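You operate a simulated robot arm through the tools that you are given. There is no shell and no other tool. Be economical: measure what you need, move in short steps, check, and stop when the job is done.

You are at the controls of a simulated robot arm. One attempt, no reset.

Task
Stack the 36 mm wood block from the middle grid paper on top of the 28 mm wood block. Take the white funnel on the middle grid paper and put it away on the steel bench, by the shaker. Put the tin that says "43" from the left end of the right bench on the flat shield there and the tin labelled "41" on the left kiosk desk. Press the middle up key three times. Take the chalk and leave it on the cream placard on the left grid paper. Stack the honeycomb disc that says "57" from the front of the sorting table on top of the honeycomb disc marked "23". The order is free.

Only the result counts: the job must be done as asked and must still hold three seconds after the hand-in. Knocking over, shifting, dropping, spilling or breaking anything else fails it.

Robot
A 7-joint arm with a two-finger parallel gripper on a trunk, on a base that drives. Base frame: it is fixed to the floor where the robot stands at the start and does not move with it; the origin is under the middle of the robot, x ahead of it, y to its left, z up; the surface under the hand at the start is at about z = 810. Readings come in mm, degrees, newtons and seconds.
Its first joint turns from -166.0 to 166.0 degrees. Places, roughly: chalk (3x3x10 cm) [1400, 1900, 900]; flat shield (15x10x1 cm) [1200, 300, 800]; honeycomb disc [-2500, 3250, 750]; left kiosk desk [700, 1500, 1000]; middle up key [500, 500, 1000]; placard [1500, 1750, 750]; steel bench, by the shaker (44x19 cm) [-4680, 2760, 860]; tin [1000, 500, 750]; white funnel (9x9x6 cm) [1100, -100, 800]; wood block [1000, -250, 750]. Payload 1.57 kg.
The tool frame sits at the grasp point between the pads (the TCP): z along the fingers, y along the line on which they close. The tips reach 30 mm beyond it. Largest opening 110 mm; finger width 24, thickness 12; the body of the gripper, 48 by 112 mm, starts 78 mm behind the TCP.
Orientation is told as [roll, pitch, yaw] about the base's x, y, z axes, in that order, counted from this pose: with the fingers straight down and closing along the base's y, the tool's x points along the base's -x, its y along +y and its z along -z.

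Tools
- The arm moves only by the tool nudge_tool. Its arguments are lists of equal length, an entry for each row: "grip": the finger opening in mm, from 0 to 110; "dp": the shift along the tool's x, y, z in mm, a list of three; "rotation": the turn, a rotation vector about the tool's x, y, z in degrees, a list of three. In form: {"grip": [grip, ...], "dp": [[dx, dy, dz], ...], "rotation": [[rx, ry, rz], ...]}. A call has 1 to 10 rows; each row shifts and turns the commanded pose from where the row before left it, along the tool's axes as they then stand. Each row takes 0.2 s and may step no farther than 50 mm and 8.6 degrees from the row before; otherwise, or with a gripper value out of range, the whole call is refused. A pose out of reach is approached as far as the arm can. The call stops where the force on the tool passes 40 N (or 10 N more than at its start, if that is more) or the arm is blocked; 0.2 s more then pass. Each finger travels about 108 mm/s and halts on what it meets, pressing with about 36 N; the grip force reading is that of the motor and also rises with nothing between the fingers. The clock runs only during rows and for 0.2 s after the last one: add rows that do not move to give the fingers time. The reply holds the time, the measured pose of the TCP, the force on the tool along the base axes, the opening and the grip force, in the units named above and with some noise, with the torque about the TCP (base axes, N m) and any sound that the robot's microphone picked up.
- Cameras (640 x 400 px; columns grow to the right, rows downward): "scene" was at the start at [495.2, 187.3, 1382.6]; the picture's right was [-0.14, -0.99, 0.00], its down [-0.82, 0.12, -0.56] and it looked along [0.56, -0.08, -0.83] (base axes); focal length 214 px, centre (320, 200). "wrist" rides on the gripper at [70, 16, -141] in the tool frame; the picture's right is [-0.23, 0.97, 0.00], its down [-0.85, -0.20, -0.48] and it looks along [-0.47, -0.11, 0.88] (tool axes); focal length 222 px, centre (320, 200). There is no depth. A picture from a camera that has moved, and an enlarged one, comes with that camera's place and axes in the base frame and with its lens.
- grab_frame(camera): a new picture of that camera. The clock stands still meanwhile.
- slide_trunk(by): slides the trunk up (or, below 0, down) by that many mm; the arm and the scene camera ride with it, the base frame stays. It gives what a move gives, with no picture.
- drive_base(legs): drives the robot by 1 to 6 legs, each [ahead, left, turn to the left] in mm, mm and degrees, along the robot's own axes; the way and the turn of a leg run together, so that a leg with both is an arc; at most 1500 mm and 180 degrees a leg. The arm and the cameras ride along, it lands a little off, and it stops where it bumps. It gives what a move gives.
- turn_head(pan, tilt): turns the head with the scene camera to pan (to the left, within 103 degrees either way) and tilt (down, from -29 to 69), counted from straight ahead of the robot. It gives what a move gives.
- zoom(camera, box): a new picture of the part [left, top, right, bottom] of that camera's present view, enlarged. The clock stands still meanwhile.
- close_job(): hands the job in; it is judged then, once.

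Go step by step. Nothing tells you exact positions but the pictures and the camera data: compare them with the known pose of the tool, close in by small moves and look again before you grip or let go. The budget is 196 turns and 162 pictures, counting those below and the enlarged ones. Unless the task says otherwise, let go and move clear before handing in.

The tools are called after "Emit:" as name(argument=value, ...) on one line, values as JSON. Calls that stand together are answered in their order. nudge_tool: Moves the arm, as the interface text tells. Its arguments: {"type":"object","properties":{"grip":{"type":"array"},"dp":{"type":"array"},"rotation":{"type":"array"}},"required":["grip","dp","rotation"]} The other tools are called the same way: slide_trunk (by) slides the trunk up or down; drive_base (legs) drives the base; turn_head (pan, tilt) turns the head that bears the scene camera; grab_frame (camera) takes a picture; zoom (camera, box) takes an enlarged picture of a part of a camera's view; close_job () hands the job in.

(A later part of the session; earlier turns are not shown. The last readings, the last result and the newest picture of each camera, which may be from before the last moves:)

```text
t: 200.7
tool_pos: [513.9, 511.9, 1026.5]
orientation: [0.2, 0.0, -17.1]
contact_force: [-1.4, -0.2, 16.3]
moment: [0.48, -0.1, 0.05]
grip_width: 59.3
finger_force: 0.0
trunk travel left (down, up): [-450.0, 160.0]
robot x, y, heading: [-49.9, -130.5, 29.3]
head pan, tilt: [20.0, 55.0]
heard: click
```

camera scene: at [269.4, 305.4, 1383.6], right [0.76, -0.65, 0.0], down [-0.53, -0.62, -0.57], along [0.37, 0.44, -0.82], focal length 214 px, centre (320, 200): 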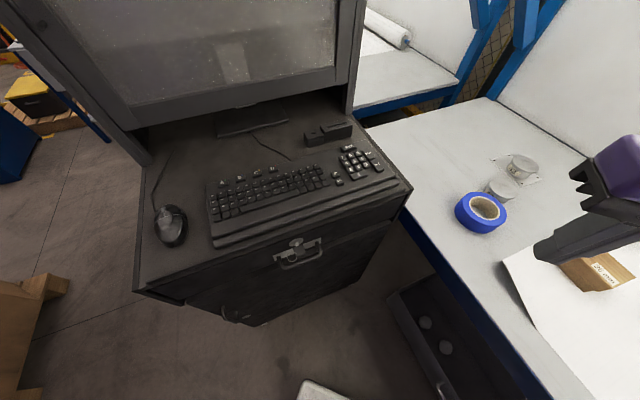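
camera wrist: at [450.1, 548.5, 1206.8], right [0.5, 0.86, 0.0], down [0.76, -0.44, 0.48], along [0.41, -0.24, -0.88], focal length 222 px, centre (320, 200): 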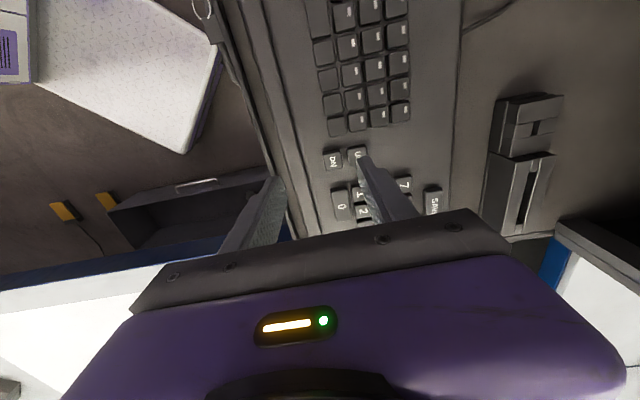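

Second click. Once more.

Emit:
nudge_tool(grip=[60, 60, 60, 60], dp=[[0, 0, -4], [0, 0, -4], [0, 0, 0], [0, 0, 0]], rotation=[[0, 0, 0], [0, 0, 0], [0, 0, 0], [0, 0, 0]])

Emit:
nudge_tool(grip=[60, 60, 60, 60, 60], dp=[[0, 0, 4], [0, 0, 2], [0, 0, 1], [0, 0, 1], [0, 0, 0]], rotation=[[0, 0, 0], [0, 0, 0], [0, 0, 0], [0, 0, 0], [0, 0, 0]])

Emit:
nudge_tool(grip=[60, 60, 60, 60, 60], dp=[[0, 0, -5], [0, 0, -30], [0, 0, -45], [0, 0, -45], [0, 0, 0]], rotation=[[0, 0, 0], [0, 0, 0], [0, 0, 0], [0, 0, 0], [0, 0, 0]])

Emit:
grab_frame(camera="scene")

```text
t: 201.7
tool_pos: [513.3, 511.0, 1033.0]
orientation: [0.1, -0.1, -17.1]
contact_force: [-0.1, 0.4, -0.1]
moment: [0.0, 0.02, 0.0]
grip_width: 60.0
finger_force: 0.1
trunk travel left (down, up): [-450.0, 160.0]
robot x, y, heading: [-52.2, -130.2, 29.5]
head pan, tilt: [20.0, 55.0]
```

```text
t: 202.9
tool_pos: [514.1, 511.0, 1026.8]
orientation: [0.0, 0.0, -17.2]
contact_force: [3.1, -1.6, 12.5]
moment: [0.36, -0.18, -0.14]
grip_width: 59.6
finger_force: 0.2
trunk travel left (down, up): [-450.0, 160.0]
robot x, y, heading: [-48.6, -127.5, 29.3]
head pan, tilt: [20.0, 55.0]
heard: click
```

```text
t: 204.1
tool_pos: [514.2, 511.1, 1148.2]
orientation: [0.0, 0.1, -17.1]
contact_force: [0.2, -0.5, 0.3]
moment: [-0.01, 0.01, 0.0]
grip_width: 59.9
finger_force: 0.1
trunk travel left (down, up): [-450.0, 160.0]
robot x, y, heading: [-50.4, -126.8, 29.1]
head pan, tilt: [20.0, 55.0]
```

```text
61 pictures are left
camera scene: at [269.4, 305.4, 1383.6], right [0.76, -0.65, 0.0], down [-0.53, -0.62, -0.57], along [0.37, 0.43, -0.82], focal length 214 px, centre (320, 200)
```

scene: 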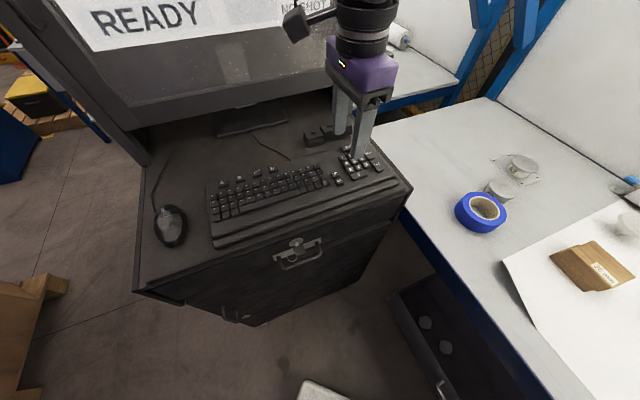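

Three clicks, and the screen now shows something. I look at it.

Emit:
turn_head(pan=35, tilt=10)

Emit:
grab_frame(camera="scene")

```text
t: 205.2
tool_pos: [512.7, 512.5, 1148.5]
orientation: [-0.1, 0.0, -17.1]
contact_force: [0.9, -0.5, 0.4]
moment: [0.01, 0.02, -0.03]
grip_width: 60.1
finger_force: 0.1
trunk travel left (down, up): [-450.0, 160.0]
robot x, y, heading: [-50.5, -126.9, 29.3]
head pan, tilt: [35.0, 10.0]
```

```text
60 pictures are left
camera scene: at [262.7, 334.5, 1451.9], right [0.9, -0.43, 0.0], down [-0.08, -0.16, -0.98], along [0.43, 0.89, -0.17], focal length 214 px, centre (320, 200)
```

scene: 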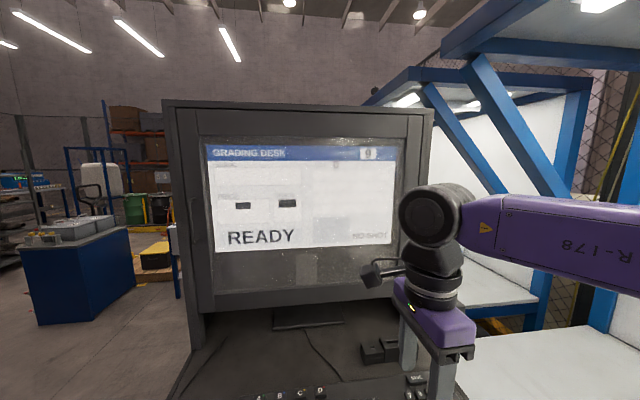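

Emit:
zoom(camera="scene", box=[200, 135, 410, 255])

```text
3.05 times, centred on (305, 195) of scene
camera zoom: at [262.7, 334.5, 1451.9], right [0.9, -0.43, 0.0], down [-0.08, -0.16, -0.98], along [0.43, 0.89, -0.17], focal length 654 px, centre (366, 215)
```

zoom: 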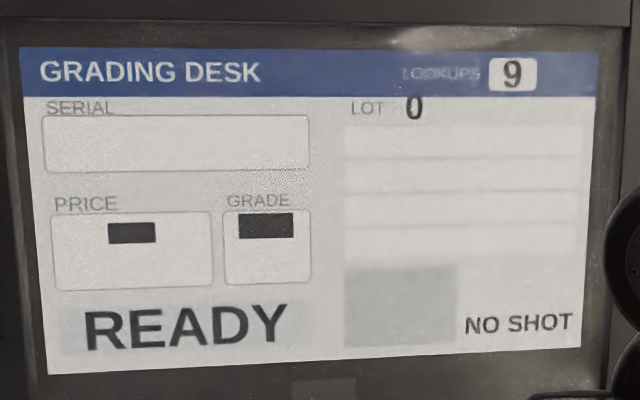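

The desk woke up and the clicks all registered, so the key is done. Now the funnel: I retract the hand and drive to the bench pose used before.

Emit:
nudge_tool(grip=[60, 60, 60, 60, 60, 60, 60], dp=[[-17.3, -41.1, -2], [-17.3, -41.1, -2], [-17.3, -41.1, -2], [-17.3, -41.1, -2], [-17.3, -41.1, -2], [-17.3, -41.1, -2], [-17.3, -41.1, -2]], rotation=[[0, 0, 0], [0, 0, 0], [0, 0, 0], [0, 0, 0], [0, 0, 0], [0, 0, 0], [0, 0, 0]])

Emit:
nudge_tool(grip=[110, 110, 110, 110, 110, 110], dp=[[0, 0, 0], [0, 0, 0], [0, 0, 0], [0, 0, 0], [0, 0, 0], [0, 0, 0]], rotation=[[0, 0, -7.7], [0, 0, -7.7], [0, 0, -7.7], [0, 0, -7.7], [0, 0, -7.7], [0, 0, -7.5]])

Emit:
drive_base(legs=[[0, 0, -48.2], [0, 388, 0], [115, 0, 0]])

Emit:
turn_head(pan=-15, tilt=60)

Emit:
grab_frame(camera="scene")

```text
t: 206.8
tool_pos: [546.5, 203.1, 1162.3]
orientation: [0.0, 0.0, -17.0]
contact_force: [0.3, -0.4, -0.3]
moment: [-0.03, 0.0, 0.01]
grip_width: 60.1
finger_force: 0.0
trunk travel left (down, up): [-450.0, 160.0]
robot x, y, heading: [-48.5, -134.3, 29.4]
head pan, tilt: [35.0, 10.0]
```

```text
t: 208.2
tool_pos: [544.9, 200.2, 1163.9]
orientation: [0.0, 0.0, 28.9]
contact_force: [-0.4, 0.6, 0.5]
moment: [-0.01, 0.0, 0.01]
grip_width: 109.9
finger_force: 0.1
trunk travel left (down, up): [-450.0, 160.0]
robot x, y, heading: [-51.7, -130.1, 29.3]
head pan, tilt: [35.0, 10.0]
```

```text
t: 213.7
tool_pos: [830.4, -27.9, 1165.0]
orientation: [0.0, -0.1, -19.7]
contact_force: [1.3, -0.2, 0.3]
moment: [0.03, 0.0, -0.01]
grip_width: 109.9
finger_force: 0.1
trunk travel left (down, up): [-450.0, 160.0]
robot x, y, heading: [192.0, 196.0, -19.0]
head pan, tilt: [35.0, 10.0]
```

```text
t: 214.9
tool_pos: [829.5, -29.4, 1163.9]
orientation: [0.1, 0.0, -19.7]
contact_force: [-0.1, -0.3, 0.2]
moment: [0.02, 0.02, 0.0]
grip_width: 110.1
finger_force: 0.0
trunk travel left (down, up): [-450.0, 160.0]
robot x, y, heading: [191.9, 195.8, -19.1]
head pan, tilt: [-15.0, 60.0]
```

```text
58 pictures are left
camera scene: at [711.3, 206.5, 1377.6], right [-0.56, -0.83, 0.0], down [-0.72, 0.49, -0.5], along [0.41, -0.28, -0.87], focal length 214 px, centre (320, 200)
```

scene: 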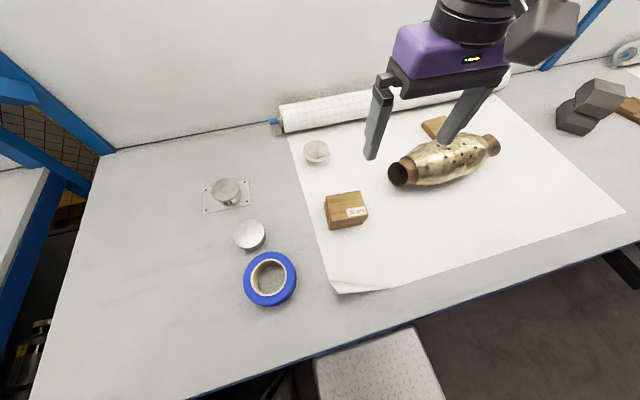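

Emit:
zoom(camera="scene", box=[280, 120, 360, 180])

Emit:
zoom(camera="wrist", box=[100, 80, 540, 360])

```text
6.67 times, centred on (320, 150) of scene
camera zoom: at [711.3, 206.5, 1377.6], right [-0.56, -0.83, 0.0], down [-0.72, 0.49, -0.5], along [0.41, -0.28, -0.87], focal length 1430 px, centre (320, 533)
```

zoom: 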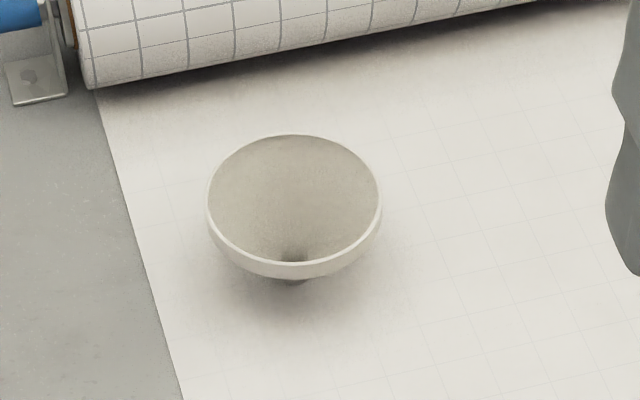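

```text
1.43 times, centred on (320, 220) of wrist
camera zoom: at [770.6, 10.4, 1305.1], right [0.54, 0.84, 0.0], down [0.74, -0.48, 0.48], along [0.4, -0.26, -0.88], focal length 317 px, centre (320, 171)
```

zoom: 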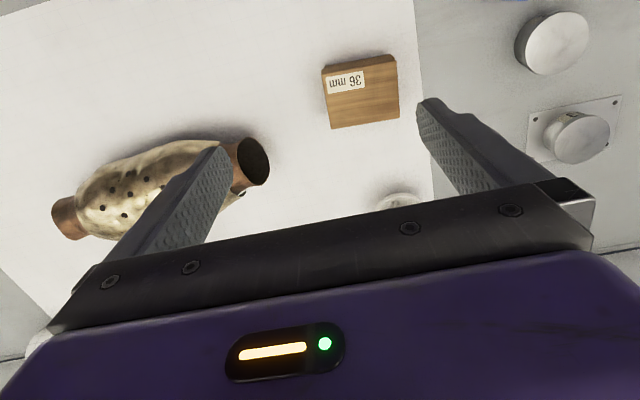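

Funnel stands mouth up with its rim centre at (1109, -50). Moving above it.

Emit:
nudge_tool(grip=[110, 110, 110, 110, 110, 110, 110, 110, 110], dp=[[-33.8, 9.4, 26.8], [-33.8, 9.4, 26.8], [-33.8, 9.4, 26.8], [-33.8, 9.4, 26.8], [-33.8, 9.4, 26.8], [-33.8, 9.4, 26.8], [-33.8, 9.4, 26.8], [-33.8, 9.4, 26.8], [0, 0, 0]], rotation=[[0, 0, 0], [0, 0, 0], [0, 0, 0], [0, 0, 0], [0, 0, 0], [0, 0, 0], [0, 0, 0], [0, 0, 0], [0, 0, 0]])

Emit:
grab_frame(camera="wrist")

Emit:
grab_frame(camera="scene")

```text
t: 216.9
tool_pos: [1113.5, -48.7, 950.8]
orientation: [0.2, 0.0, -19.6]
contact_force: [0.4, -1.3, 0.9]
moment: [-0.01, -0.03, -0.03]
grip_width: 109.9
finger_force: 0.0
trunk travel left (down, up): [-450.0, 160.0]
robot x, y, heading: [186.6, 200.5, -19.2]
head pan, tilt: [-15.0, 60.0]
```

```text
55 pictures are left
camera wrist: at [1053.8, -9.9, 1091.9], right [0.54, 0.84, 0.0], down [0.74, -0.48, 0.48], along [0.4, -0.26, -0.88], focal length 222 px, centre (320, 200)
```

wrist: 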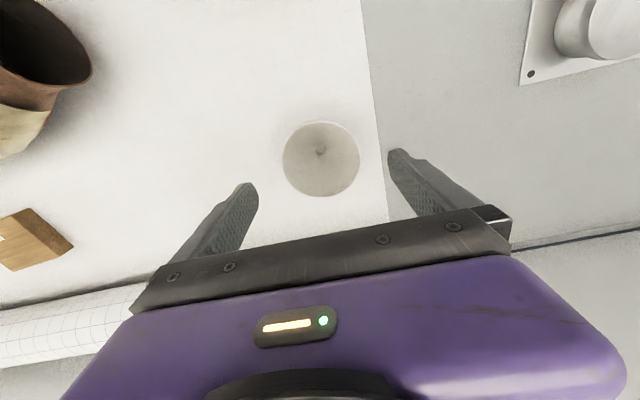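

```text
54 pictures are left
camera scene: at [711.2, 206.5, 1377.5], right [-0.56, -0.83, 0.0], down [-0.72, 0.49, -0.5], along [0.41, -0.28, -0.87], focal length 214 px, centre (320, 200)
```

scene: 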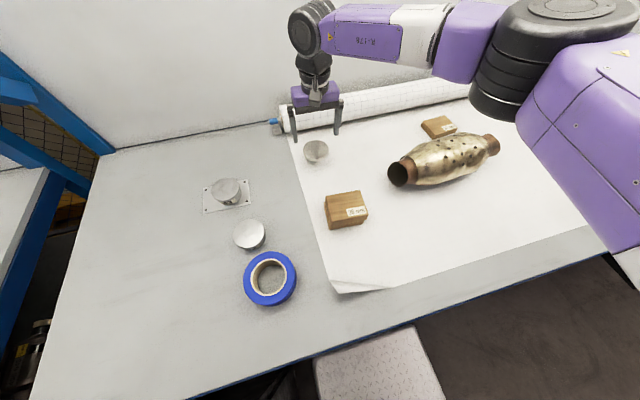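

Centred. Descending to the rim and gripping.

Emit:
nudge_tool(grip=[110, 110, 110, 110], dp=[[0, 0, 30], [0, 0, 30], [0, 0, 18], [0, 0, 6]], rotation=[[0, 0, 0], [0, 0, 0], [0, 0, 0], [0, 0, 0]])

Emit:
zoom(camera="scene", box=[260, 90, 380, 190])

Emit:
grab_frame(camera="wrist")

```text
t: 217.9
tool_pos: [1111.7, -48.1, 865.6]
orientation: [-0.1, 0.0, -19.8]
contact_force: [0.6, 0.2, 0.3]
moment: [0.0, 0.03, 0.02]
grip_width: 110.0
finger_force: 0.0
trunk travel left (down, up): [-450.0, 160.0]
robot x, y, heading: [187.7, 197.8, -18.9]
head pan, tilt: [-15.0, 60.0]
```

```text
4.00 times, centred on (320, 140) of scene
camera zoom: at [711.3, 206.5, 1377.6], right [-0.56, -0.83, 0.0], down [-0.72, 0.49, -0.5], along [0.41, -0.28, -0.87], focal length 858 px, centre (320, 440)
```

zoom: 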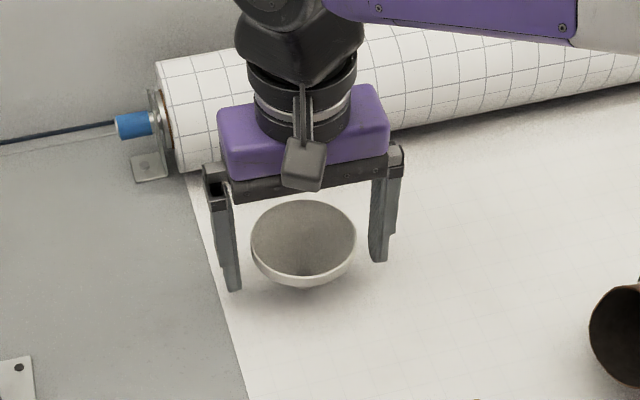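

```text
52 pictures are left
camera wrist: at [1052.1, -9.1, 1007.4], right [0.54, 0.84, 0.0], down [0.74, -0.48, 0.48], along [0.4, -0.26, -0.88], focal length 222 px, centre (320, 200)
```

wrist: 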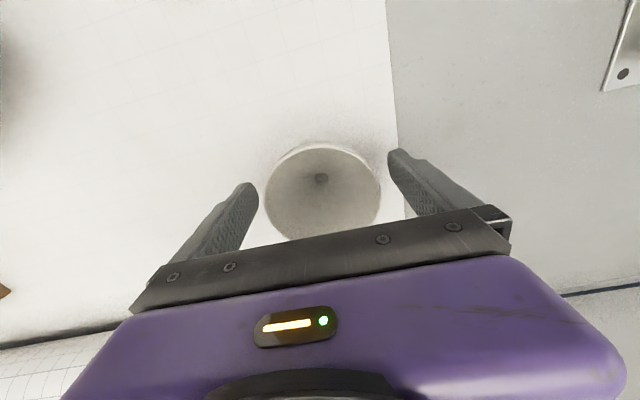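

Emit:
nudge_tool(grip=[100, 90, 0, 0, 0, 0, 0, 0], dp=[[0, 0, 4], [0, 0, 0], [0, 0, 0], [0, 0, 0], [0, 0, 0], [0, 0, -15], [0, 0, -40], [0, 0, -40]], rotation=[[0, 0, 0], [0, 0, 0], [0, 0, 0], [0, 0, 0], [0, 0, 0], [0, 0, 0], [0, 0, 0], [0, 0, 0]])

Emit:
zoom(camera="scene", box=[260, 70, 400, 190])

```text
t: 219.7
tool_pos: [1113.4, -46.9, 956.5]
orientation: [0.2, 0.0, -19.7]
contact_force: [-0.2, -0.4, -1.3]
moment: [-0.01, 0.0, 0.0]
grip_width: 81.1
finger_force: 36.2
trunk travel left (down, up): [-450.0, 160.0]
robot x, y, heading: [190.3, 201.7, -19.1]
head pan, tilt: [-15.0, 60.0]
```

```text
3.33 times, centred on (330, 130) of scene
camera zoom: at [711.5, 206.5, 1377.3], right [-0.56, -0.83, 0.0], down [-0.72, 0.49, -0.5], along [0.41, -0.28, -0.87], focal length 715 px, centre (287, 433)
```

zoom: 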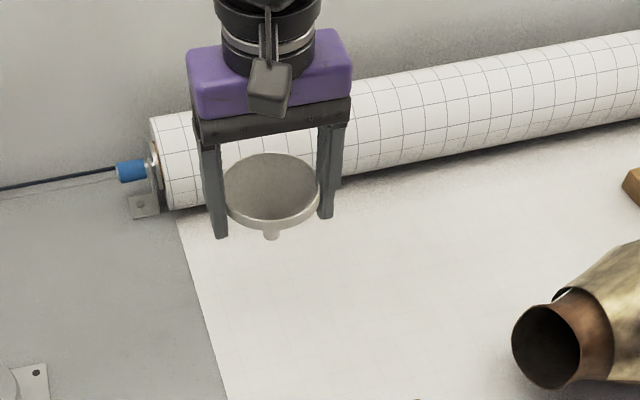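

The funnel is held at its rim (81 mm). I raise and retract it, back out and turn to face up the corridor.

Emit:
nudge_tool(grip=[0, 0, 0, 0, 0, 0, 0, 0], dp=[[20, 0, -40], [33.8, -9.4, -26.1], [33.8, -9.4, -26.1], [33.8, -9.4, -26.1], [33.8, -9.4, -26.1], [33.8, -9.4, -26.1], [33.8, -9.4, -20], [33.8, -9.4, -15]], rotation=[[0, 0, 0], [0, 0, 0], [0, 0, 0], [0, 0, 0], [0, 0, 0], [0, 0, 0], [0, 0, 0], [0, 0, 0]])

Emit:
drive_base(legs=[[-120, 0, 0], [0, -500, 0], [-150, 0, 0], [0, 0, 92]])

```text
t: 221.5
tool_pos: [847.1, -25.2, 1162.4]
orientation: [0.0, 0.0, -19.6]
contact_force: [0.7, 0.3, 0.3]
moment: [-0.02, 0.03, -0.01]
grip_width: 81.3
finger_force: 35.8
trunk travel left (down, up): [-450.0, 160.0]
robot x, y, heading: [190.7, 195.8, -18.9]
head pan, tilt: [-15.0, 60.0]
```

```text
t: 230.1
tool_pos: [-36.7, 485.2, 1162.2]
orientation: [0.1, 0.1, 73.0]
contact_force: [1.1, -0.8, -0.7]
moment: [0.01, 0.01, 0.03]
grip_width: 80.7
finger_force: 36.5
trunk travel left (down, up): [-450.0, 160.0]
robot x, y, heading: [-229.3, -183.9, 73.3]
head pan, tilt: [-15.0, 60.0]
```

Emit:
drive_base(legs=[[0, 311, 0], [780, 0, 0], [780, 50, 0]])

Emit:
turn_head(pan=60, tilt=20)

Emit:
grab_frame(camera="scene")

```text
t: 239.9
tool_pos: [41.9, 2102.2, 1162.6]
orientation: [0.0, 0.0, 74.0]
contact_force: [0.1, -0.2, -0.5]
moment: [0.0, -0.03, -0.02]
grip_width: 80.3
finger_force: 36.3
trunk travel left (down, up): [-450.0, 160.0]
robot x, y, heading: [-140.8, 1430.7, 74.5]
head pan, tilt: [-15.0, 60.0]
```

```text
t: 241.3
tool_pos: [40.1, 2101.6, 1162.7]
orientation: [0.1, 0.0, 73.9]
contact_force: [0.3, -0.1, 0.2]
moment: [-0.01, -0.03, -0.01]
grip_width: 80.1
finger_force: 36.1
trunk travel left (down, up): [-450.0, 160.0]
robot x, y, heading: [-139.1, 1428.7, 74.8]
head pan, tilt: [60.0, 20.0]
```

```text
50 pictures are left
camera scene: at [-284.9, 1959.9, 1435.7], right [0.71, 0.7, 0.0], down [0.24, -0.24, -0.94], along [-0.66, 0.67, -0.34], focal length 214 px, centre (320, 200)
```

scene: 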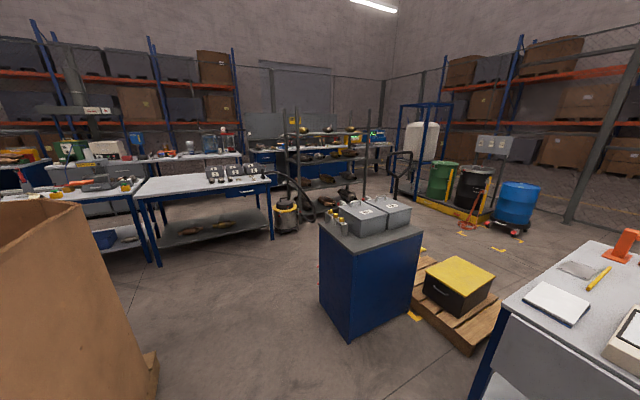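

I see the hall to the north-west: sorting table ahead-left with the discs, the steel bench behind it. I go up, turn left (west) and approach.

Emit:
drive_base(legs=[[575, 150, 0], [0, 0, 89], [1200, 0, 0]])

Emit:
turn_head(pan=5, tilt=20)

Emit:
grab_frame(camera="scene")

```text
t: 254.2
tool_pos: [-1962.6, 2520.4, 1163.5]
orientation: [0.0, 0.0, 164.6]
contact_force: [0.1, -0.8, -0.9]
moment: [0.0, -0.02, 0.01]
grip_width: 79.7
finger_force: 35.8
trunk travel left (down, up): [-450.0, 160.0]
robot x, y, heading: [-1290.3, 2348.6, 164.8]
head pan, tilt: [60.0, 20.0]
```

```text
t: 255.4
tool_pos: [-1964.1, 2520.4, 1162.0]
orientation: [0.0, 0.0, 164.5]
contact_force: [0.2, -0.7, -0.5]
moment: [-0.04, 0.03, 0.01]
grip_width: 79.4
finger_force: 36.3
trunk travel left (down, up): [-450.0, 160.0]
robot x, y, heading: [-1291.9, 2346.2, 165.2]
head pan, tilt: [5.0, 20.0]
```

```text
49 pictures are left
camera scene: at [-1849.5, 2277.8, 1435.7], right [0.17, 0.99, 0.0], down [0.34, -0.06, -0.94], along [-0.93, 0.16, -0.34], focal length 214 px, centre (320, 200)
```

scene: 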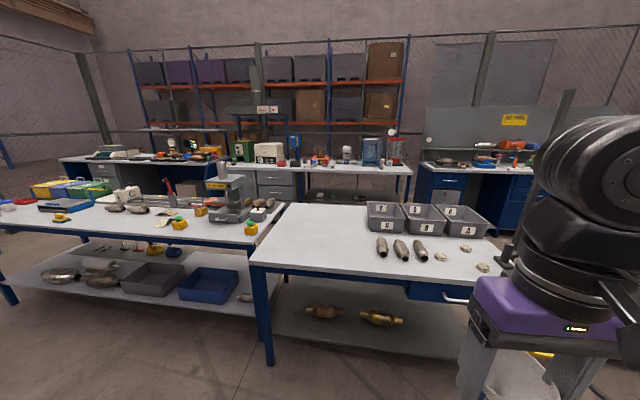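

Emit:
zoom(camera="scene", box=[120, 110, 420, 215])

Emit:
zoom(camera="scene", box=[330, 190, 520, 300])

```text
2.13 times, centred on (270, 162) of scene
camera zoom: at [-1849.5, 2277.8, 1435.7], right [0.17, 0.99, 0.0], down [0.34, -0.06, -0.94], along [-0.93, 0.16, -0.34], focal length 458 px, centre (427, 280)
```

zoom: 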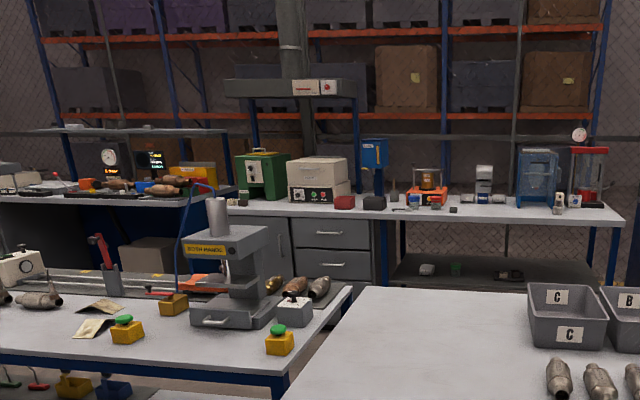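

```text
3.37 times, centred on (425, 245) of scene
camera zoom: at [-1849.5, 2277.8, 1435.7], right [0.17, 0.99, 0.0], down [0.34, -0.06, -0.94], along [-0.93, 0.16, -0.34], focal length 722 px, centre (-34, 48)
```

zoom: 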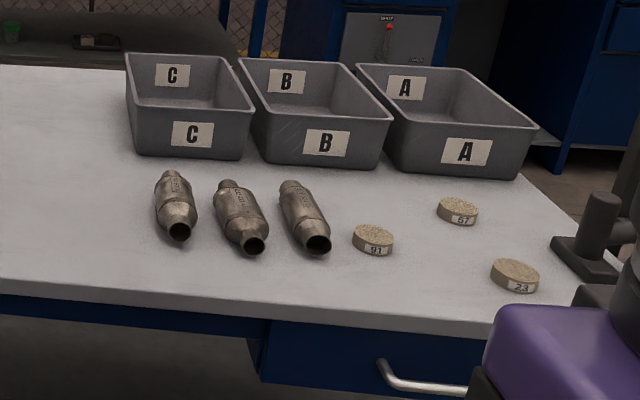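

The steel bench stands behind the tables; I need the aisle between them. I look to the north end and the south end for a way in.

Emit:
turn_head(pan=-45, tilt=20)

Emit:
grab_frame(camera="scene")

Emit:
turn_head(pan=60, tilt=20)

Emit:
grab_frame(camera="scene")

```text
t: 256.6
tool_pos: [-1964.6, 2520.5, 1163.2]
orientation: [0.1, 0.0, 164.6]
contact_force: [-0.2, -0.8, -0.2]
moment: [0.0, 0.02, 0.02]
grip_width: 79.6
finger_force: 35.8
trunk travel left (down, up): [-450.0, 160.0]
robot x, y, heading: [-1291.0, 2349.8, 164.8]
head pan, tilt: [-45.0, 20.0]
```

```text
46 pictures are left
camera scene: at [-1804.5, 2342.4, 1435.7], right [0.86, 0.5, 0.0], down [0.17, -0.3, -0.94], along [-0.47, 0.81, -0.34], focal length 214 px, centre (320, 200)
```

scene: 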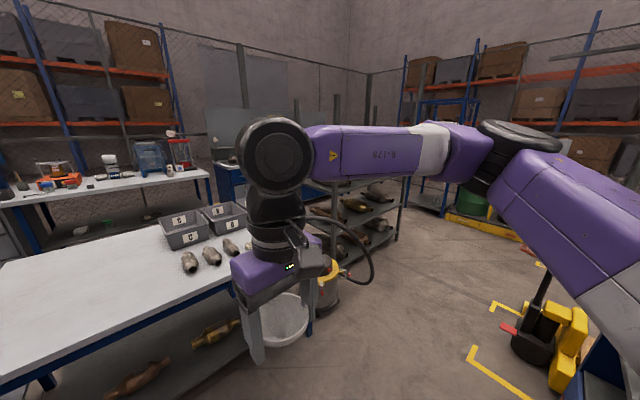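

```text
t: 258.4
tool_pos: [-1963.5, 2520.1, 1164.3]
orientation: [0.1, 0.0, 164.7]
contact_force: [0.2, 0.3, 0.0]
moment: [0.01, 0.0, -0.01]
grip_width: 79.3
finger_force: 36.4
trunk travel left (down, up): [-450.0, 160.0]
robot x, y, heading: [-1289.2, 2347.7, 165.4]
head pan, tilt: [60.0, 20.0]
```

```text
45 pictures are left
camera scene: at [-1823.5, 2195.9, 1435.7], right [-0.71, 0.71, 0.0], down [0.24, 0.24, -0.94], along [-0.66, -0.67, -0.34], focal length 214 px, centre (320, 200)
```

scene: 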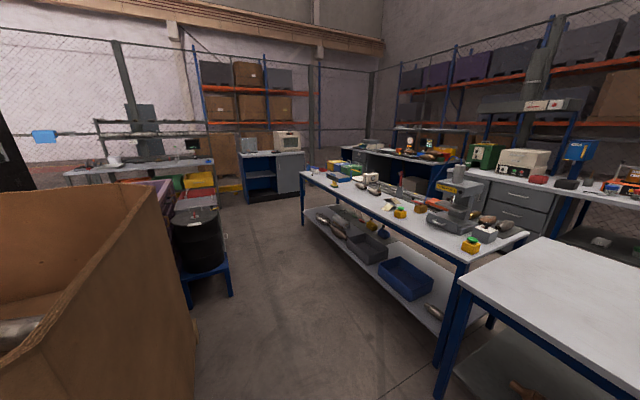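

North is blocked by a vacuum and rack; the south end of the long table looks open. I turn south, go along the lane between table and crate, and look again.

Emit:
drive_base(legs=[[470, 0, 0], [0, 0, 88], [0, -450, 0], [900, 0, 0], [800, 0, 0]])

Emit:
turn_head(pan=-20, tilt=25)

Emit:
grab_frame(camera="scene")

```text
t: 275.5
tool_pos: [-2880.0, 323.6, 1163.7]
orientation: [0.2, 0.0, -107.8]
contact_force: [0.1, -0.8, 0.4]
moment: [-0.01, 0.01, 0.0]
grip_width: 79.0
finger_force: 36.5
trunk travel left (down, up): [-450.0, 160.0]
robot x, y, heading: [-2676.2, 991.3, -107.3]
head pan, tilt: [60.0, 20.0]
```

```text
t: 277.0
tool_pos: [-2881.1, 324.6, 1163.1]
orientation: [0.1, 0.0, -107.9]
contact_force: [-0.3, -0.2, -0.1]
moment: [0.01, 0.01, -0.02]
grip_width: 78.8
finger_force: 35.8
trunk travel left (down, up): [-450.0, 160.0]
robot x, y, heading: [-2679.4, 992.0, -107.5]
head pan, tilt: [-20.0, 25.0]
```

```text
44 pictures are left
camera scene: at [-2673.1, 444.6, 1427.6], right [-0.79, 0.61, 0.0], down [0.26, 0.34, -0.91], along [-0.55, -0.72, -0.42], focal length 214 px, centre (320, 200)
```

scene: 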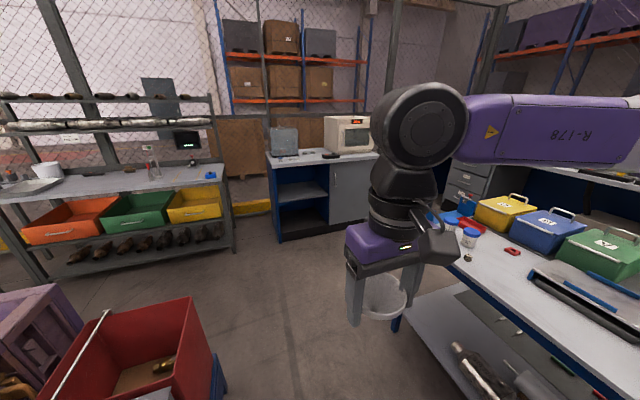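

The way is open round the table's south end: cabinet ahead at a distance. I drive on south, turn round to face north, and strafe west to the aisle mouth.

Emit:
drive_base(legs=[[830, -60, 0], [830, -60, 0], [0, 0, -90], [0, 0, -90], [0, 900, 0]])

Emit:
turn_head(pan=35, tilt=25)

Emit:
grab_frame(camera="scene")

```text
t: 297.1
tool_pos: [-3861.2, 364.3, 1163.7]
orientation: [0.1, 0.1, 69.1]
contact_force: [0.2, 0.4, -0.8]
moment: [0.0, 0.02, 0.01]
grip_width: 78.6
finger_force: 35.8
trunk travel left (down, up): [-450.0, 160.0]
robot x, y, heading: [-4097.5, -283.6, 69.5]
head pan, tilt: [-20.0, 25.0]
stopped in leg 5: the robot was blocked; the commanded pose is now the measured one
```

```text
t: 298.3
tool_pos: [-3860.8, 364.2, 1162.6]
orientation: [0.1, 0.0, 69.0]
contact_force: [-0.8, 0.6, 0.7]
moment: [0.04, 0.04, 0.01]
grip_width: 78.2
finger_force: 35.9
trunk travel left (down, up): [-450.0, 160.0]
robot x, y, heading: [-4100.4, -288.7, 69.7]
head pan, tilt: [35.0, 25.0]
```

```text
43 pictures are left
camera scene: at [-4160.4, 267.7, 1427.6], right [0.97, 0.25, 0.0], down [0.11, -0.41, -0.91], along [-0.23, 0.88, -0.42], focal length 214 px, centre (320, 200)
```

scene: 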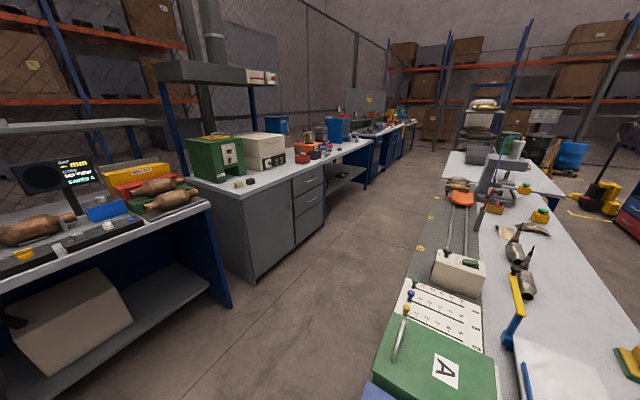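

Something stopped me at my front left. I look down there.

Emit:
turn_head(pan=25, tilt=68)

Emit:
grab_frame(camera="scene")

Emit:
turn_head(pan=95, tilt=50)

Emit:
grab_frame(camera="scene")

```text
t: 299.4
tool_pos: [-3861.0, 363.1, 1162.1]
orientation: [0.1, 0.0, 69.1]
contact_force: [-0.1, -0.5, -0.2]
moment: [-0.01, -0.02, -0.01]
grip_width: 78.5
finger_force: 35.9
trunk travel left (down, up): [-450.0, 160.0]
robot x, y, heading: [-4099.6, -288.7, 69.5]
head pan, tilt: [25.0, 68.0]
```

```text
42 pictures are left
camera scene: at [-4141.9, 235.2, 1369.0], right [1.0, 0.08, 0.0], down [0.07, -0.92, -0.38], along [-0.03, 0.37, -0.93], focal length 214 px, centre (320, 200)
```

scene: 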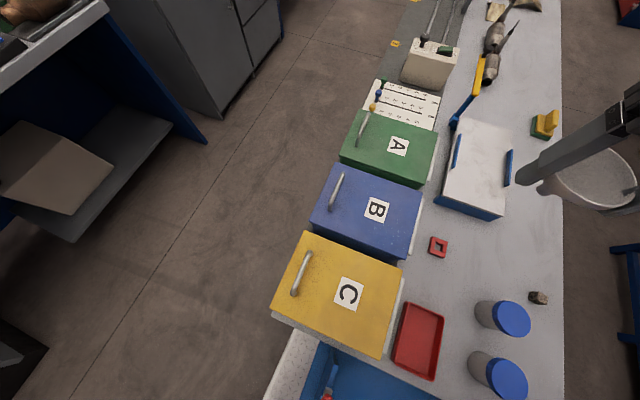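

```text
t: 300.8
tool_pos: [-3859.8, 363.5, 1164.0]
orientation: [0.1, 0.0, 69.2]
contact_force: [0.2, -0.2, -0.3]
moment: [0.0, -0.01, -0.02]
grip_width: 78.5
finger_force: 35.2
trunk travel left (down, up): [-450.0, 160.0]
robot x, y, heading: [-4102.1, -288.1, 69.1]
head pan, tilt: [95.0, 50.0]
```

```text
41 pictures are left
camera scene: at [-4211.6, 199.1, 1390.1], right [0.27, 0.96, 0.0], down [0.74, -0.21, -0.64], along [-0.62, 0.17, -0.77], focal length 214 px, centre (320, 200)
```

scene: 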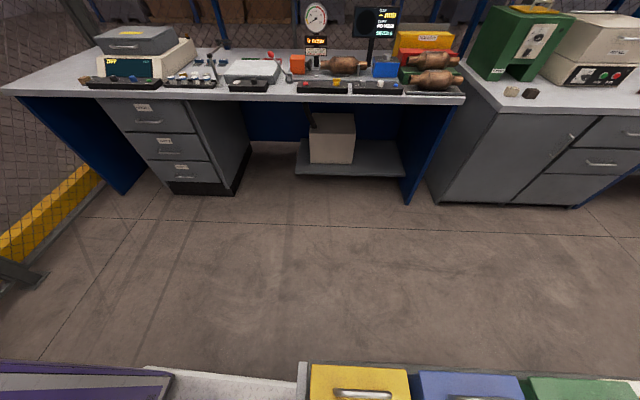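

My front pad is against the table's corner leg. I back off south, square up, strafe to mid-aisle and drive north up the aisle.

Emit:
drive_base(legs=[[-240, 0, 0], [0, 0, 3.8], [0, 830, 0], [1200, 0, 0], [1200, 0, 0]])

Emit:
turn_head(pan=45, tilt=40)

Emit:
grab_frame(camera="scene")

```text
t: 318.3
tool_pos: [-4179.1, 2698.0, 1163.8]
orientation: [0.0, 0.1, 75.2]
contact_force: [0.0, -0.5, 0.1]
moment: [-0.03, -0.01, 0.04]
grip_width: 78.8
finger_force: 35.9
trunk travel left (down, up): [-450.0, 160.0]
robot x, y, heading: [-4342.7, 2024.0, 75.6]
head pan, tilt: [95.0, 50.0]
```

```text
t: 319.5
tool_pos: [-4178.3, 2699.0, 1163.4]
orientation: [0.1, 0.0, 75.3]
contact_force: [0.3, 1.0, -0.7]
moment: [0.01, -0.01, -0.04]
grip_width: 78.7
finger_force: 36.0
trunk travel left (down, up): [-450.0, 160.0]
robot x, y, heading: [-4345.3, 2024.2, 75.4]
head pan, tilt: [45.0, 40.0]
```

```text
40 pictures are left
camera scene: at [-4477.9, 2558.2, 1404.3], right [0.86, 0.51, 0.0], down [0.33, -0.55, -0.77], along [-0.39, 0.66, -0.64], focal length 214 px, centre (320, 200)
```

scene: 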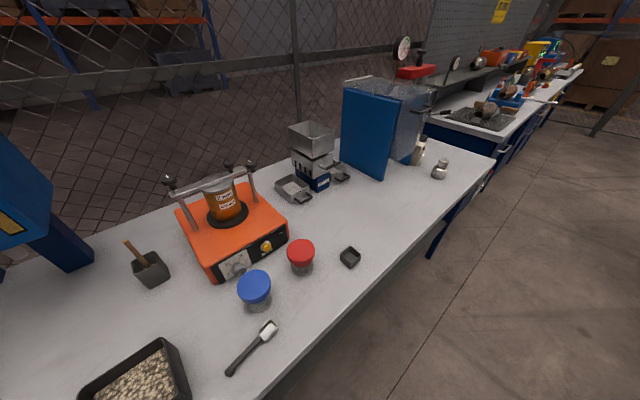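

The orange clamp device is the shaker; the free strip lies along the bench edge in front of it. I choose the spot (-4644, 2736), between jars and spoon, and bring the funnel over.

Emit:
nudge_tool(grip=[0, 0, 0, 0, 0, 0, 0, 0, 0, 0], dp=[[8.2, 46, 0], [8.2, 46, 0], [8.2, 46, 0], [8.2, 46, 0], [8.2, 46, 0], [8.2, 46, 10], [8.2, 46, 15], [8.2, 46, 15], [8.2, 46, 15], [8.2, 46, 15]], rotation=[[0, 0, 0], [0, 0, 0], [0, 0, 0], [0, 0, 0], [0, 0, 0], [0, 0, 0], [0, 0, 0], [0, 0, 0], [0, 0, 0], [0, 0, 0]])

Emit:
grab_frame(camera="scene")

Emit:
grab_frame(camera="wrist")

```text
t: 321.7
tool_pos: [-4644.8, 2737.7, 1095.5]
orientation: [0.2, 0.0, 75.2]
contact_force: [0.0, 0.0, -0.2]
moment: [-0.03, 0.04, -0.01]
grip_width: 78.6
finger_force: 35.7
trunk travel left (down, up): [-450.0, 160.0]
robot x, y, heading: [-4346.2, 2026.2, 75.4]
head pan, tilt: [45.0, 40.0]
```

```text
39 pictures are left
camera scene: at [-4476.9, 2558.3, 1404.4], right [0.86, 0.51, 0.0], down [0.33, -0.55, -0.77], along [-0.39, 0.66, -0.64], focal length 214 px, centre (320, 200)
```

scene: 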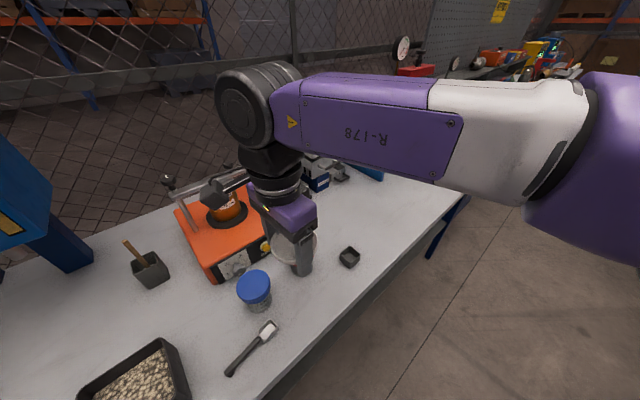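

```text
38 pictures are left
camera wrist: at [-4679.4, 2673.9, 1235.8], right [-0.88, 0.47, 0.0], down [0.41, 0.78, 0.48], along [0.22, 0.42, -0.88], focal length 222 px, centre (320, 200)
```

wrist: 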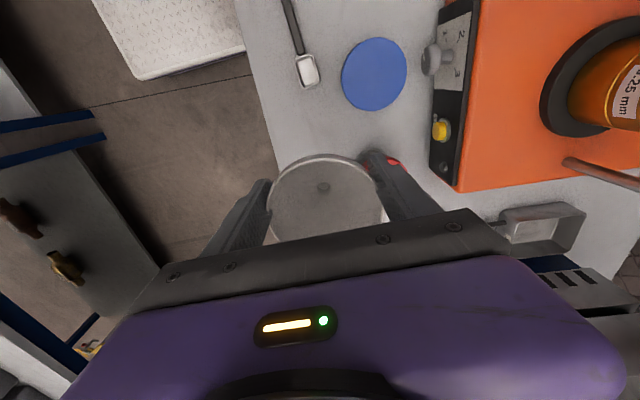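

Clear of jars by ~30 mm. Lowering most of the way, then checking.

Emit:
nudge_tool(grip=[0, 0, 0, 0, 0, 0], dp=[[0, 0, 40], [0, 0, 40], [0, 0, 35], [0, 0, 25], [0, 0, 15], [0, 0, 0]], rotation=[[0, 0, 0], [0, 0, 0], [0, 0, 0], [0, 0, 0], [0, 0, 0], [0, 0, 0]])

Emit:
zoom(camera="scene", box=[220, 170, 400, 340])

```text
t: 323.1
tool_pos: [-4645.3, 2737.3, 940.6]
orientation: [0.1, -0.1, 75.3]
contact_force: [0.6, -0.5, -0.8]
moment: [0.02, -0.01, -0.01]
grip_width: 78.8
finger_force: 36.2
trunk travel left (down, up): [-450.0, 160.0]
robot x, y, heading: [-4344.8, 2025.4, 75.5]
head pan, tilt: [45.0, 40.0]
```

```text
2.35 times, centred on (310, 255) of scene
camera zoom: at [-4478.0, 2558.3, 1404.3], right [0.86, 0.51, 0.0], down [0.33, -0.55, -0.77], along [-0.39, 0.66, -0.64], focal length 505 px, centre (344, 71)
```

zoom: 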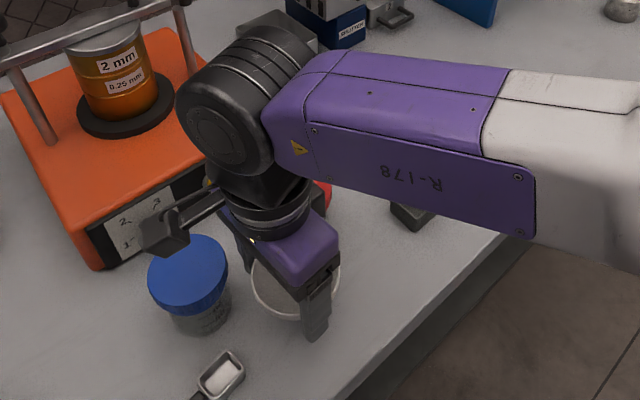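

Emit:
nudge_tool(grip=[0, 0, 0, 0, 0, 0, 0], dp=[[0, 0, 15], [0, 0, 6], [0, 0, 3], [0, 0, 2], [0, 0, 1], [0, 0, 1], [0, 0, 0]], rotation=[[0, 0, 0], [0, 0, 0], [0, 0, 0], [0, 0, 0], [0, 0, 0], [0, 0, 0], [0, 0, 0]])

Emit:
grab_frame(camera="wrist")

```text
t: 324.7
tool_pos: [-4645.4, 2735.2, 911.3]
orientation: [0.1, -0.1, 75.3]
contact_force: [-0.1, 0.1, 1.3]
moment: [-0.06, 0.0, 0.01]
grip_width: 78.8
finger_force: 35.8
trunk travel left (down, up): [-450.0, 160.0]
robot x, y, heading: [-4346.3, 2022.4, 75.4]
head pan, tilt: [45.0, 40.0]
```

```text
36 pictures are left
camera wrist: at [-4678.7, 2672.5, 1052.1], right [-0.88, 0.47, 0.0], down [0.41, 0.78, 0.48], along [0.22, 0.42, -0.88], focal length 222 px, centre (320, 200)
```

wrist: 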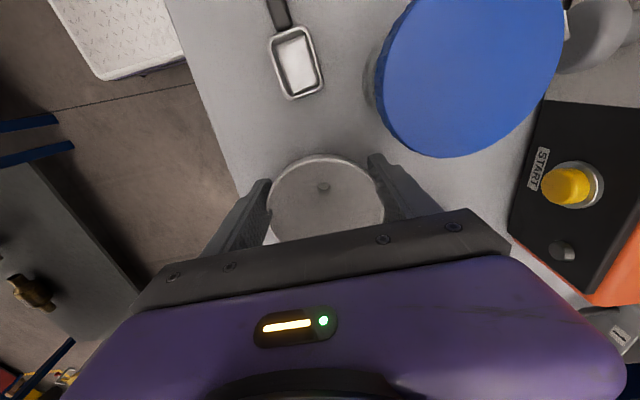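

The blue jar's lid is wider than I took it, ~12 mm from the finger. I shift the funnel 8 mm towards the edge, then lower to contact.

Emit:
nudge_tool(grip=[0, 0, 0, 0, 0, 0], dp=[[0, 0, -3], [0, -8, 0], [0, 0, 3], [0, 0, 1], [0, 0, 0.7], [0, 0, 0]], rotation=[[0, 0, 0], [0, 0, 0], [0, 0, 0], [0, 0, 0], [0, 0, 0], [0, 0, 0]])

```text
t: 326.1
tool_pos: [-4636.8, 2734.5, 911.2]
orientation: [0.3, -0.1, 75.2]
contact_force: [0.2, 0.7, 20.0]
moment: [0.36, -0.07, -0.01]
grip_width: 78.4
finger_force: 35.7
trunk travel left (down, up): [-450.0, 160.0]
robot x, y, heading: [-4343.6, 2026.2, 75.6]
head pan, tilt: [45.0, 40.0]
```

Contact (20 N). Ease off, open just to 90 and rise straight.

Emit:
nudge_tool(grip=[0, 82, 86, 90, 90, 90, 90, 90, 90], dp=[[0, 0, -0.9], [0, 0, 0], [0, 0, 0], [0, 0, 0], [0, 0, 0], [0, 0, -15], [0, 0, -40], [0, 0, -45], [0, 0, -45]], rotation=[[0, 0, 0], [0, 0, 0], [0, 0, 0], [0, 0, 0], [0, 0, 0], [0, 0, 0], [0, 0, 0], [0, 0, 0], [0, 0, 0]])

Emit:
grab_frame(camera="wrist")

```text
t: 328.1
tool_pos: [-4638.8, 2732.9, 1054.0]
orientation: [0.1, 0.0, 75.3]
contact_force: [0.0, 0.6, -0.1]
moment: [0.01, 0.02, 0.0]
grip_width: 90.2
finger_force: 0.0
trunk travel left (down, up): [-450.0, 160.0]
robot x, y, heading: [-4345.5, 2020.7, 75.6]
head pan, tilt: [45.0, 40.0]
```

```text
35 pictures are left
camera wrist: at [-4671.5, 2671.6, 1195.2], right [-0.88, 0.47, 0.0], down [0.41, 0.78, 0.48], along [0.22, 0.42, -0.88], focal length 222 px, centre (320, 200)
```

wrist: 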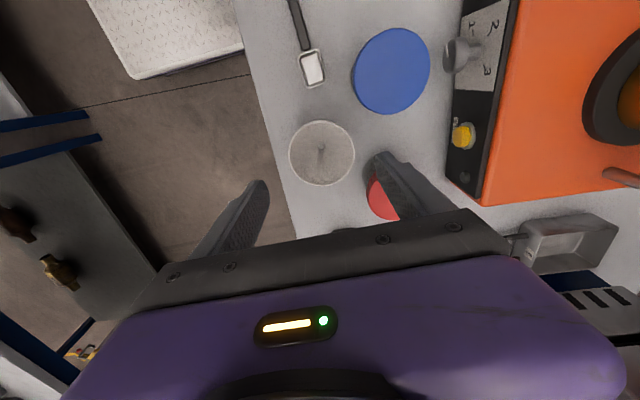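

The funnel stands. I retract the arm and confirm with the scene camera.

Emit:
nudge_tool(grip=[90, 90, 90, 90, 90, 90, 90, 90, 90, 90], dp=[[0, 0, -40], [-8.2, -46, -15], [-8.2, -46, -15], [-8.2, -46, -15], [-8.2, -46, -15], [-8.2, -46, 0], [-8.2, -46, 0], [-8.2, -46, 0], [-8.2, -46, 0], [-8.2, -46, 0]], rotation=[[0, 0, 0], [0, 0, 0], [0, 0, 0], [0, 0, 0], [0, 0, 0], [0, 0, 0], [0, 0, 0], [0, 0, 0], [0, 0, 0], [0, 0, 0]])

Emit:
zoom(camera="scene", box=[160, 170, 400, 390])

```text
t: 330.3
tool_pos: [-4220.3, 2701.3, 1155.5]
orientation: [0.0, 0.0, 75.3]
contact_force: [-1.1, 0.1, -0.4]
moment: [-0.04, -0.03, 0.0]
grip_width: 90.0
finger_force: 0.0
trunk travel left (down, up): [-450.0, 160.0]
robot x, y, heading: [-4341.0, 2028.4, 75.7]
head pan, tilt: [45.0, 40.0]
```

```text
1.82 times, centred on (280, 280) of scene
camera zoom: at [-4478.8, 2558.4, 1404.2], right [0.86, 0.51, 0.0], down [0.33, -0.55, -0.77], along [-0.39, 0.66, -0.64], focal length 390 px, centre (393, 54)
```

zoom: 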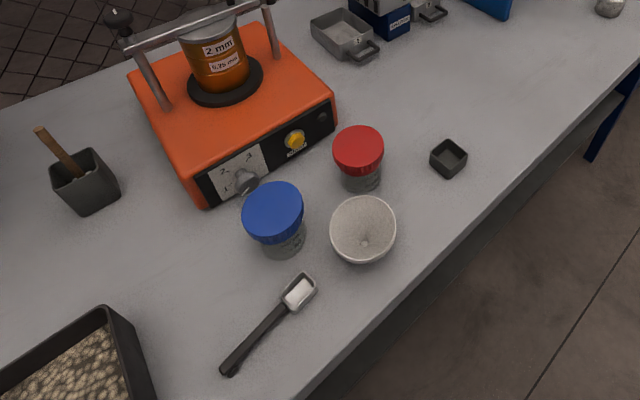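

The funnel is put away and nothing else moved. Now back down the aisle and round to the lane in front of the sorting table.

Emit:
drive_base(legs=[[0, 0, -2.2], [-1200, 0, 0], [-1200, 0, 0], [0, -900, 0], [0, -900, 0]])

```text
t: 351.3
tool_pos: [-3148.8, -155.0, 1155.6]
orientation: [0.1, -0.2, 71.6]
contact_force: [-0.4, -0.3, -0.3]
moment: [-0.02, 0.02, 0.01]
grip_width: 90.1
finger_force: 0.1
trunk travel left (down, up): [-450.0, 160.0]
robot x, y, heading: [-3319.5, -826.3, 71.8]
head pan, tilt: [45.0, 40.0]
```

Emit:
drive_base(legs=[[0, 0, 1.5], [1175, -50, 0], [1175, 0, 0], [1180, 0, 0]])

Emit:
turn_head(pan=40, tilt=45)

Emit:
grab_frame(camera="scene")

```text
t: 368.7
tool_pos: [-2227.6, 3242.3, 1155.3]
orientation: [0.1, 0.0, 75.5]
contact_force: [-0.3, 0.3, 0.3]
moment: [-0.03, 0.0, -0.02]
grip_width: 90.0
finger_force: 0.1
trunk travel left (down, up): [-450.0, 160.0]
robot x, y, heading: [-2356.6, 2562.1, 75.5]
head pan, tilt: [45.0, 40.0]
```

```text
t: 369.4
tool_pos: [-2229.1, 3244.2, 1156.1]
orientation: [0.2, -0.1, 75.4]
contact_force: [0.9, 0.2, -0.2]
moment: [0.03, 0.03, -0.05]
grip_width: 90.3
finger_force: 0.0
trunk travel left (down, up): [-450.0, 160.0]
robot x, y, heading: [-2354.5, 2564.4, 75.7]
head pan, tilt: [40.0, 45.0]
```

```text
33 pictures are left
camera scene: at [-2479.8, 3099.9, 1397.1], right [0.9, 0.43, 0.0], down [0.31, -0.64, -0.71], along [-0.31, 0.64, -0.71], focal length 214 px, centre (320, 200)
```

scene: 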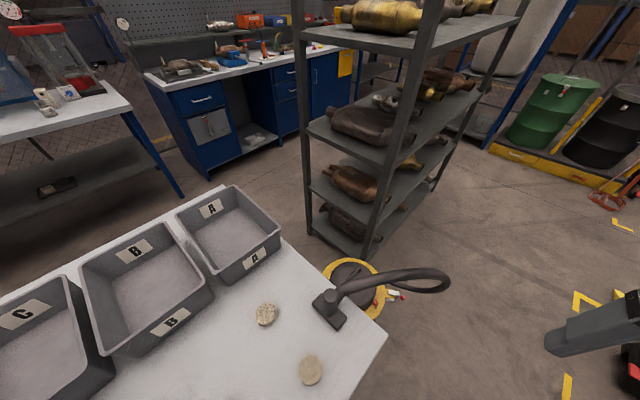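

Discs in view; triangulation gives their tops at z ≈ 813: "57" near (-2682, 3200) and "23" near (-2530, 3153). Enlarging to confirm.

Emit:
zoom(camera="scene", box=[220, 280, 380, 400])

```text
3.33 times, centred on (300, 340) of scene
camera zoom: at [-2479.8, 3099.9, 1397.1], right [0.9, 0.43, 0.0], down [0.31, -0.64, -0.71], along [-0.31, 0.64, -0.71], focal length 715 px, centre (387, -267)
```

zoom: 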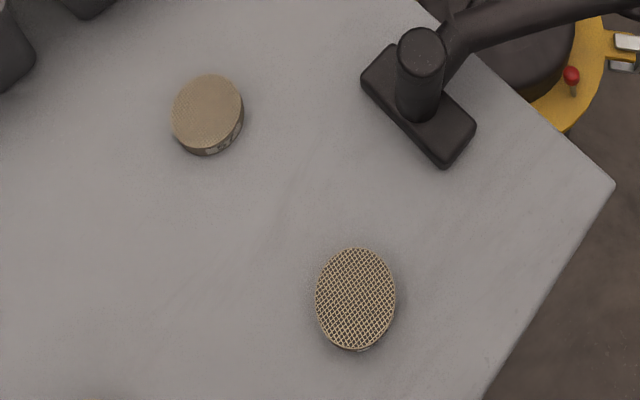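

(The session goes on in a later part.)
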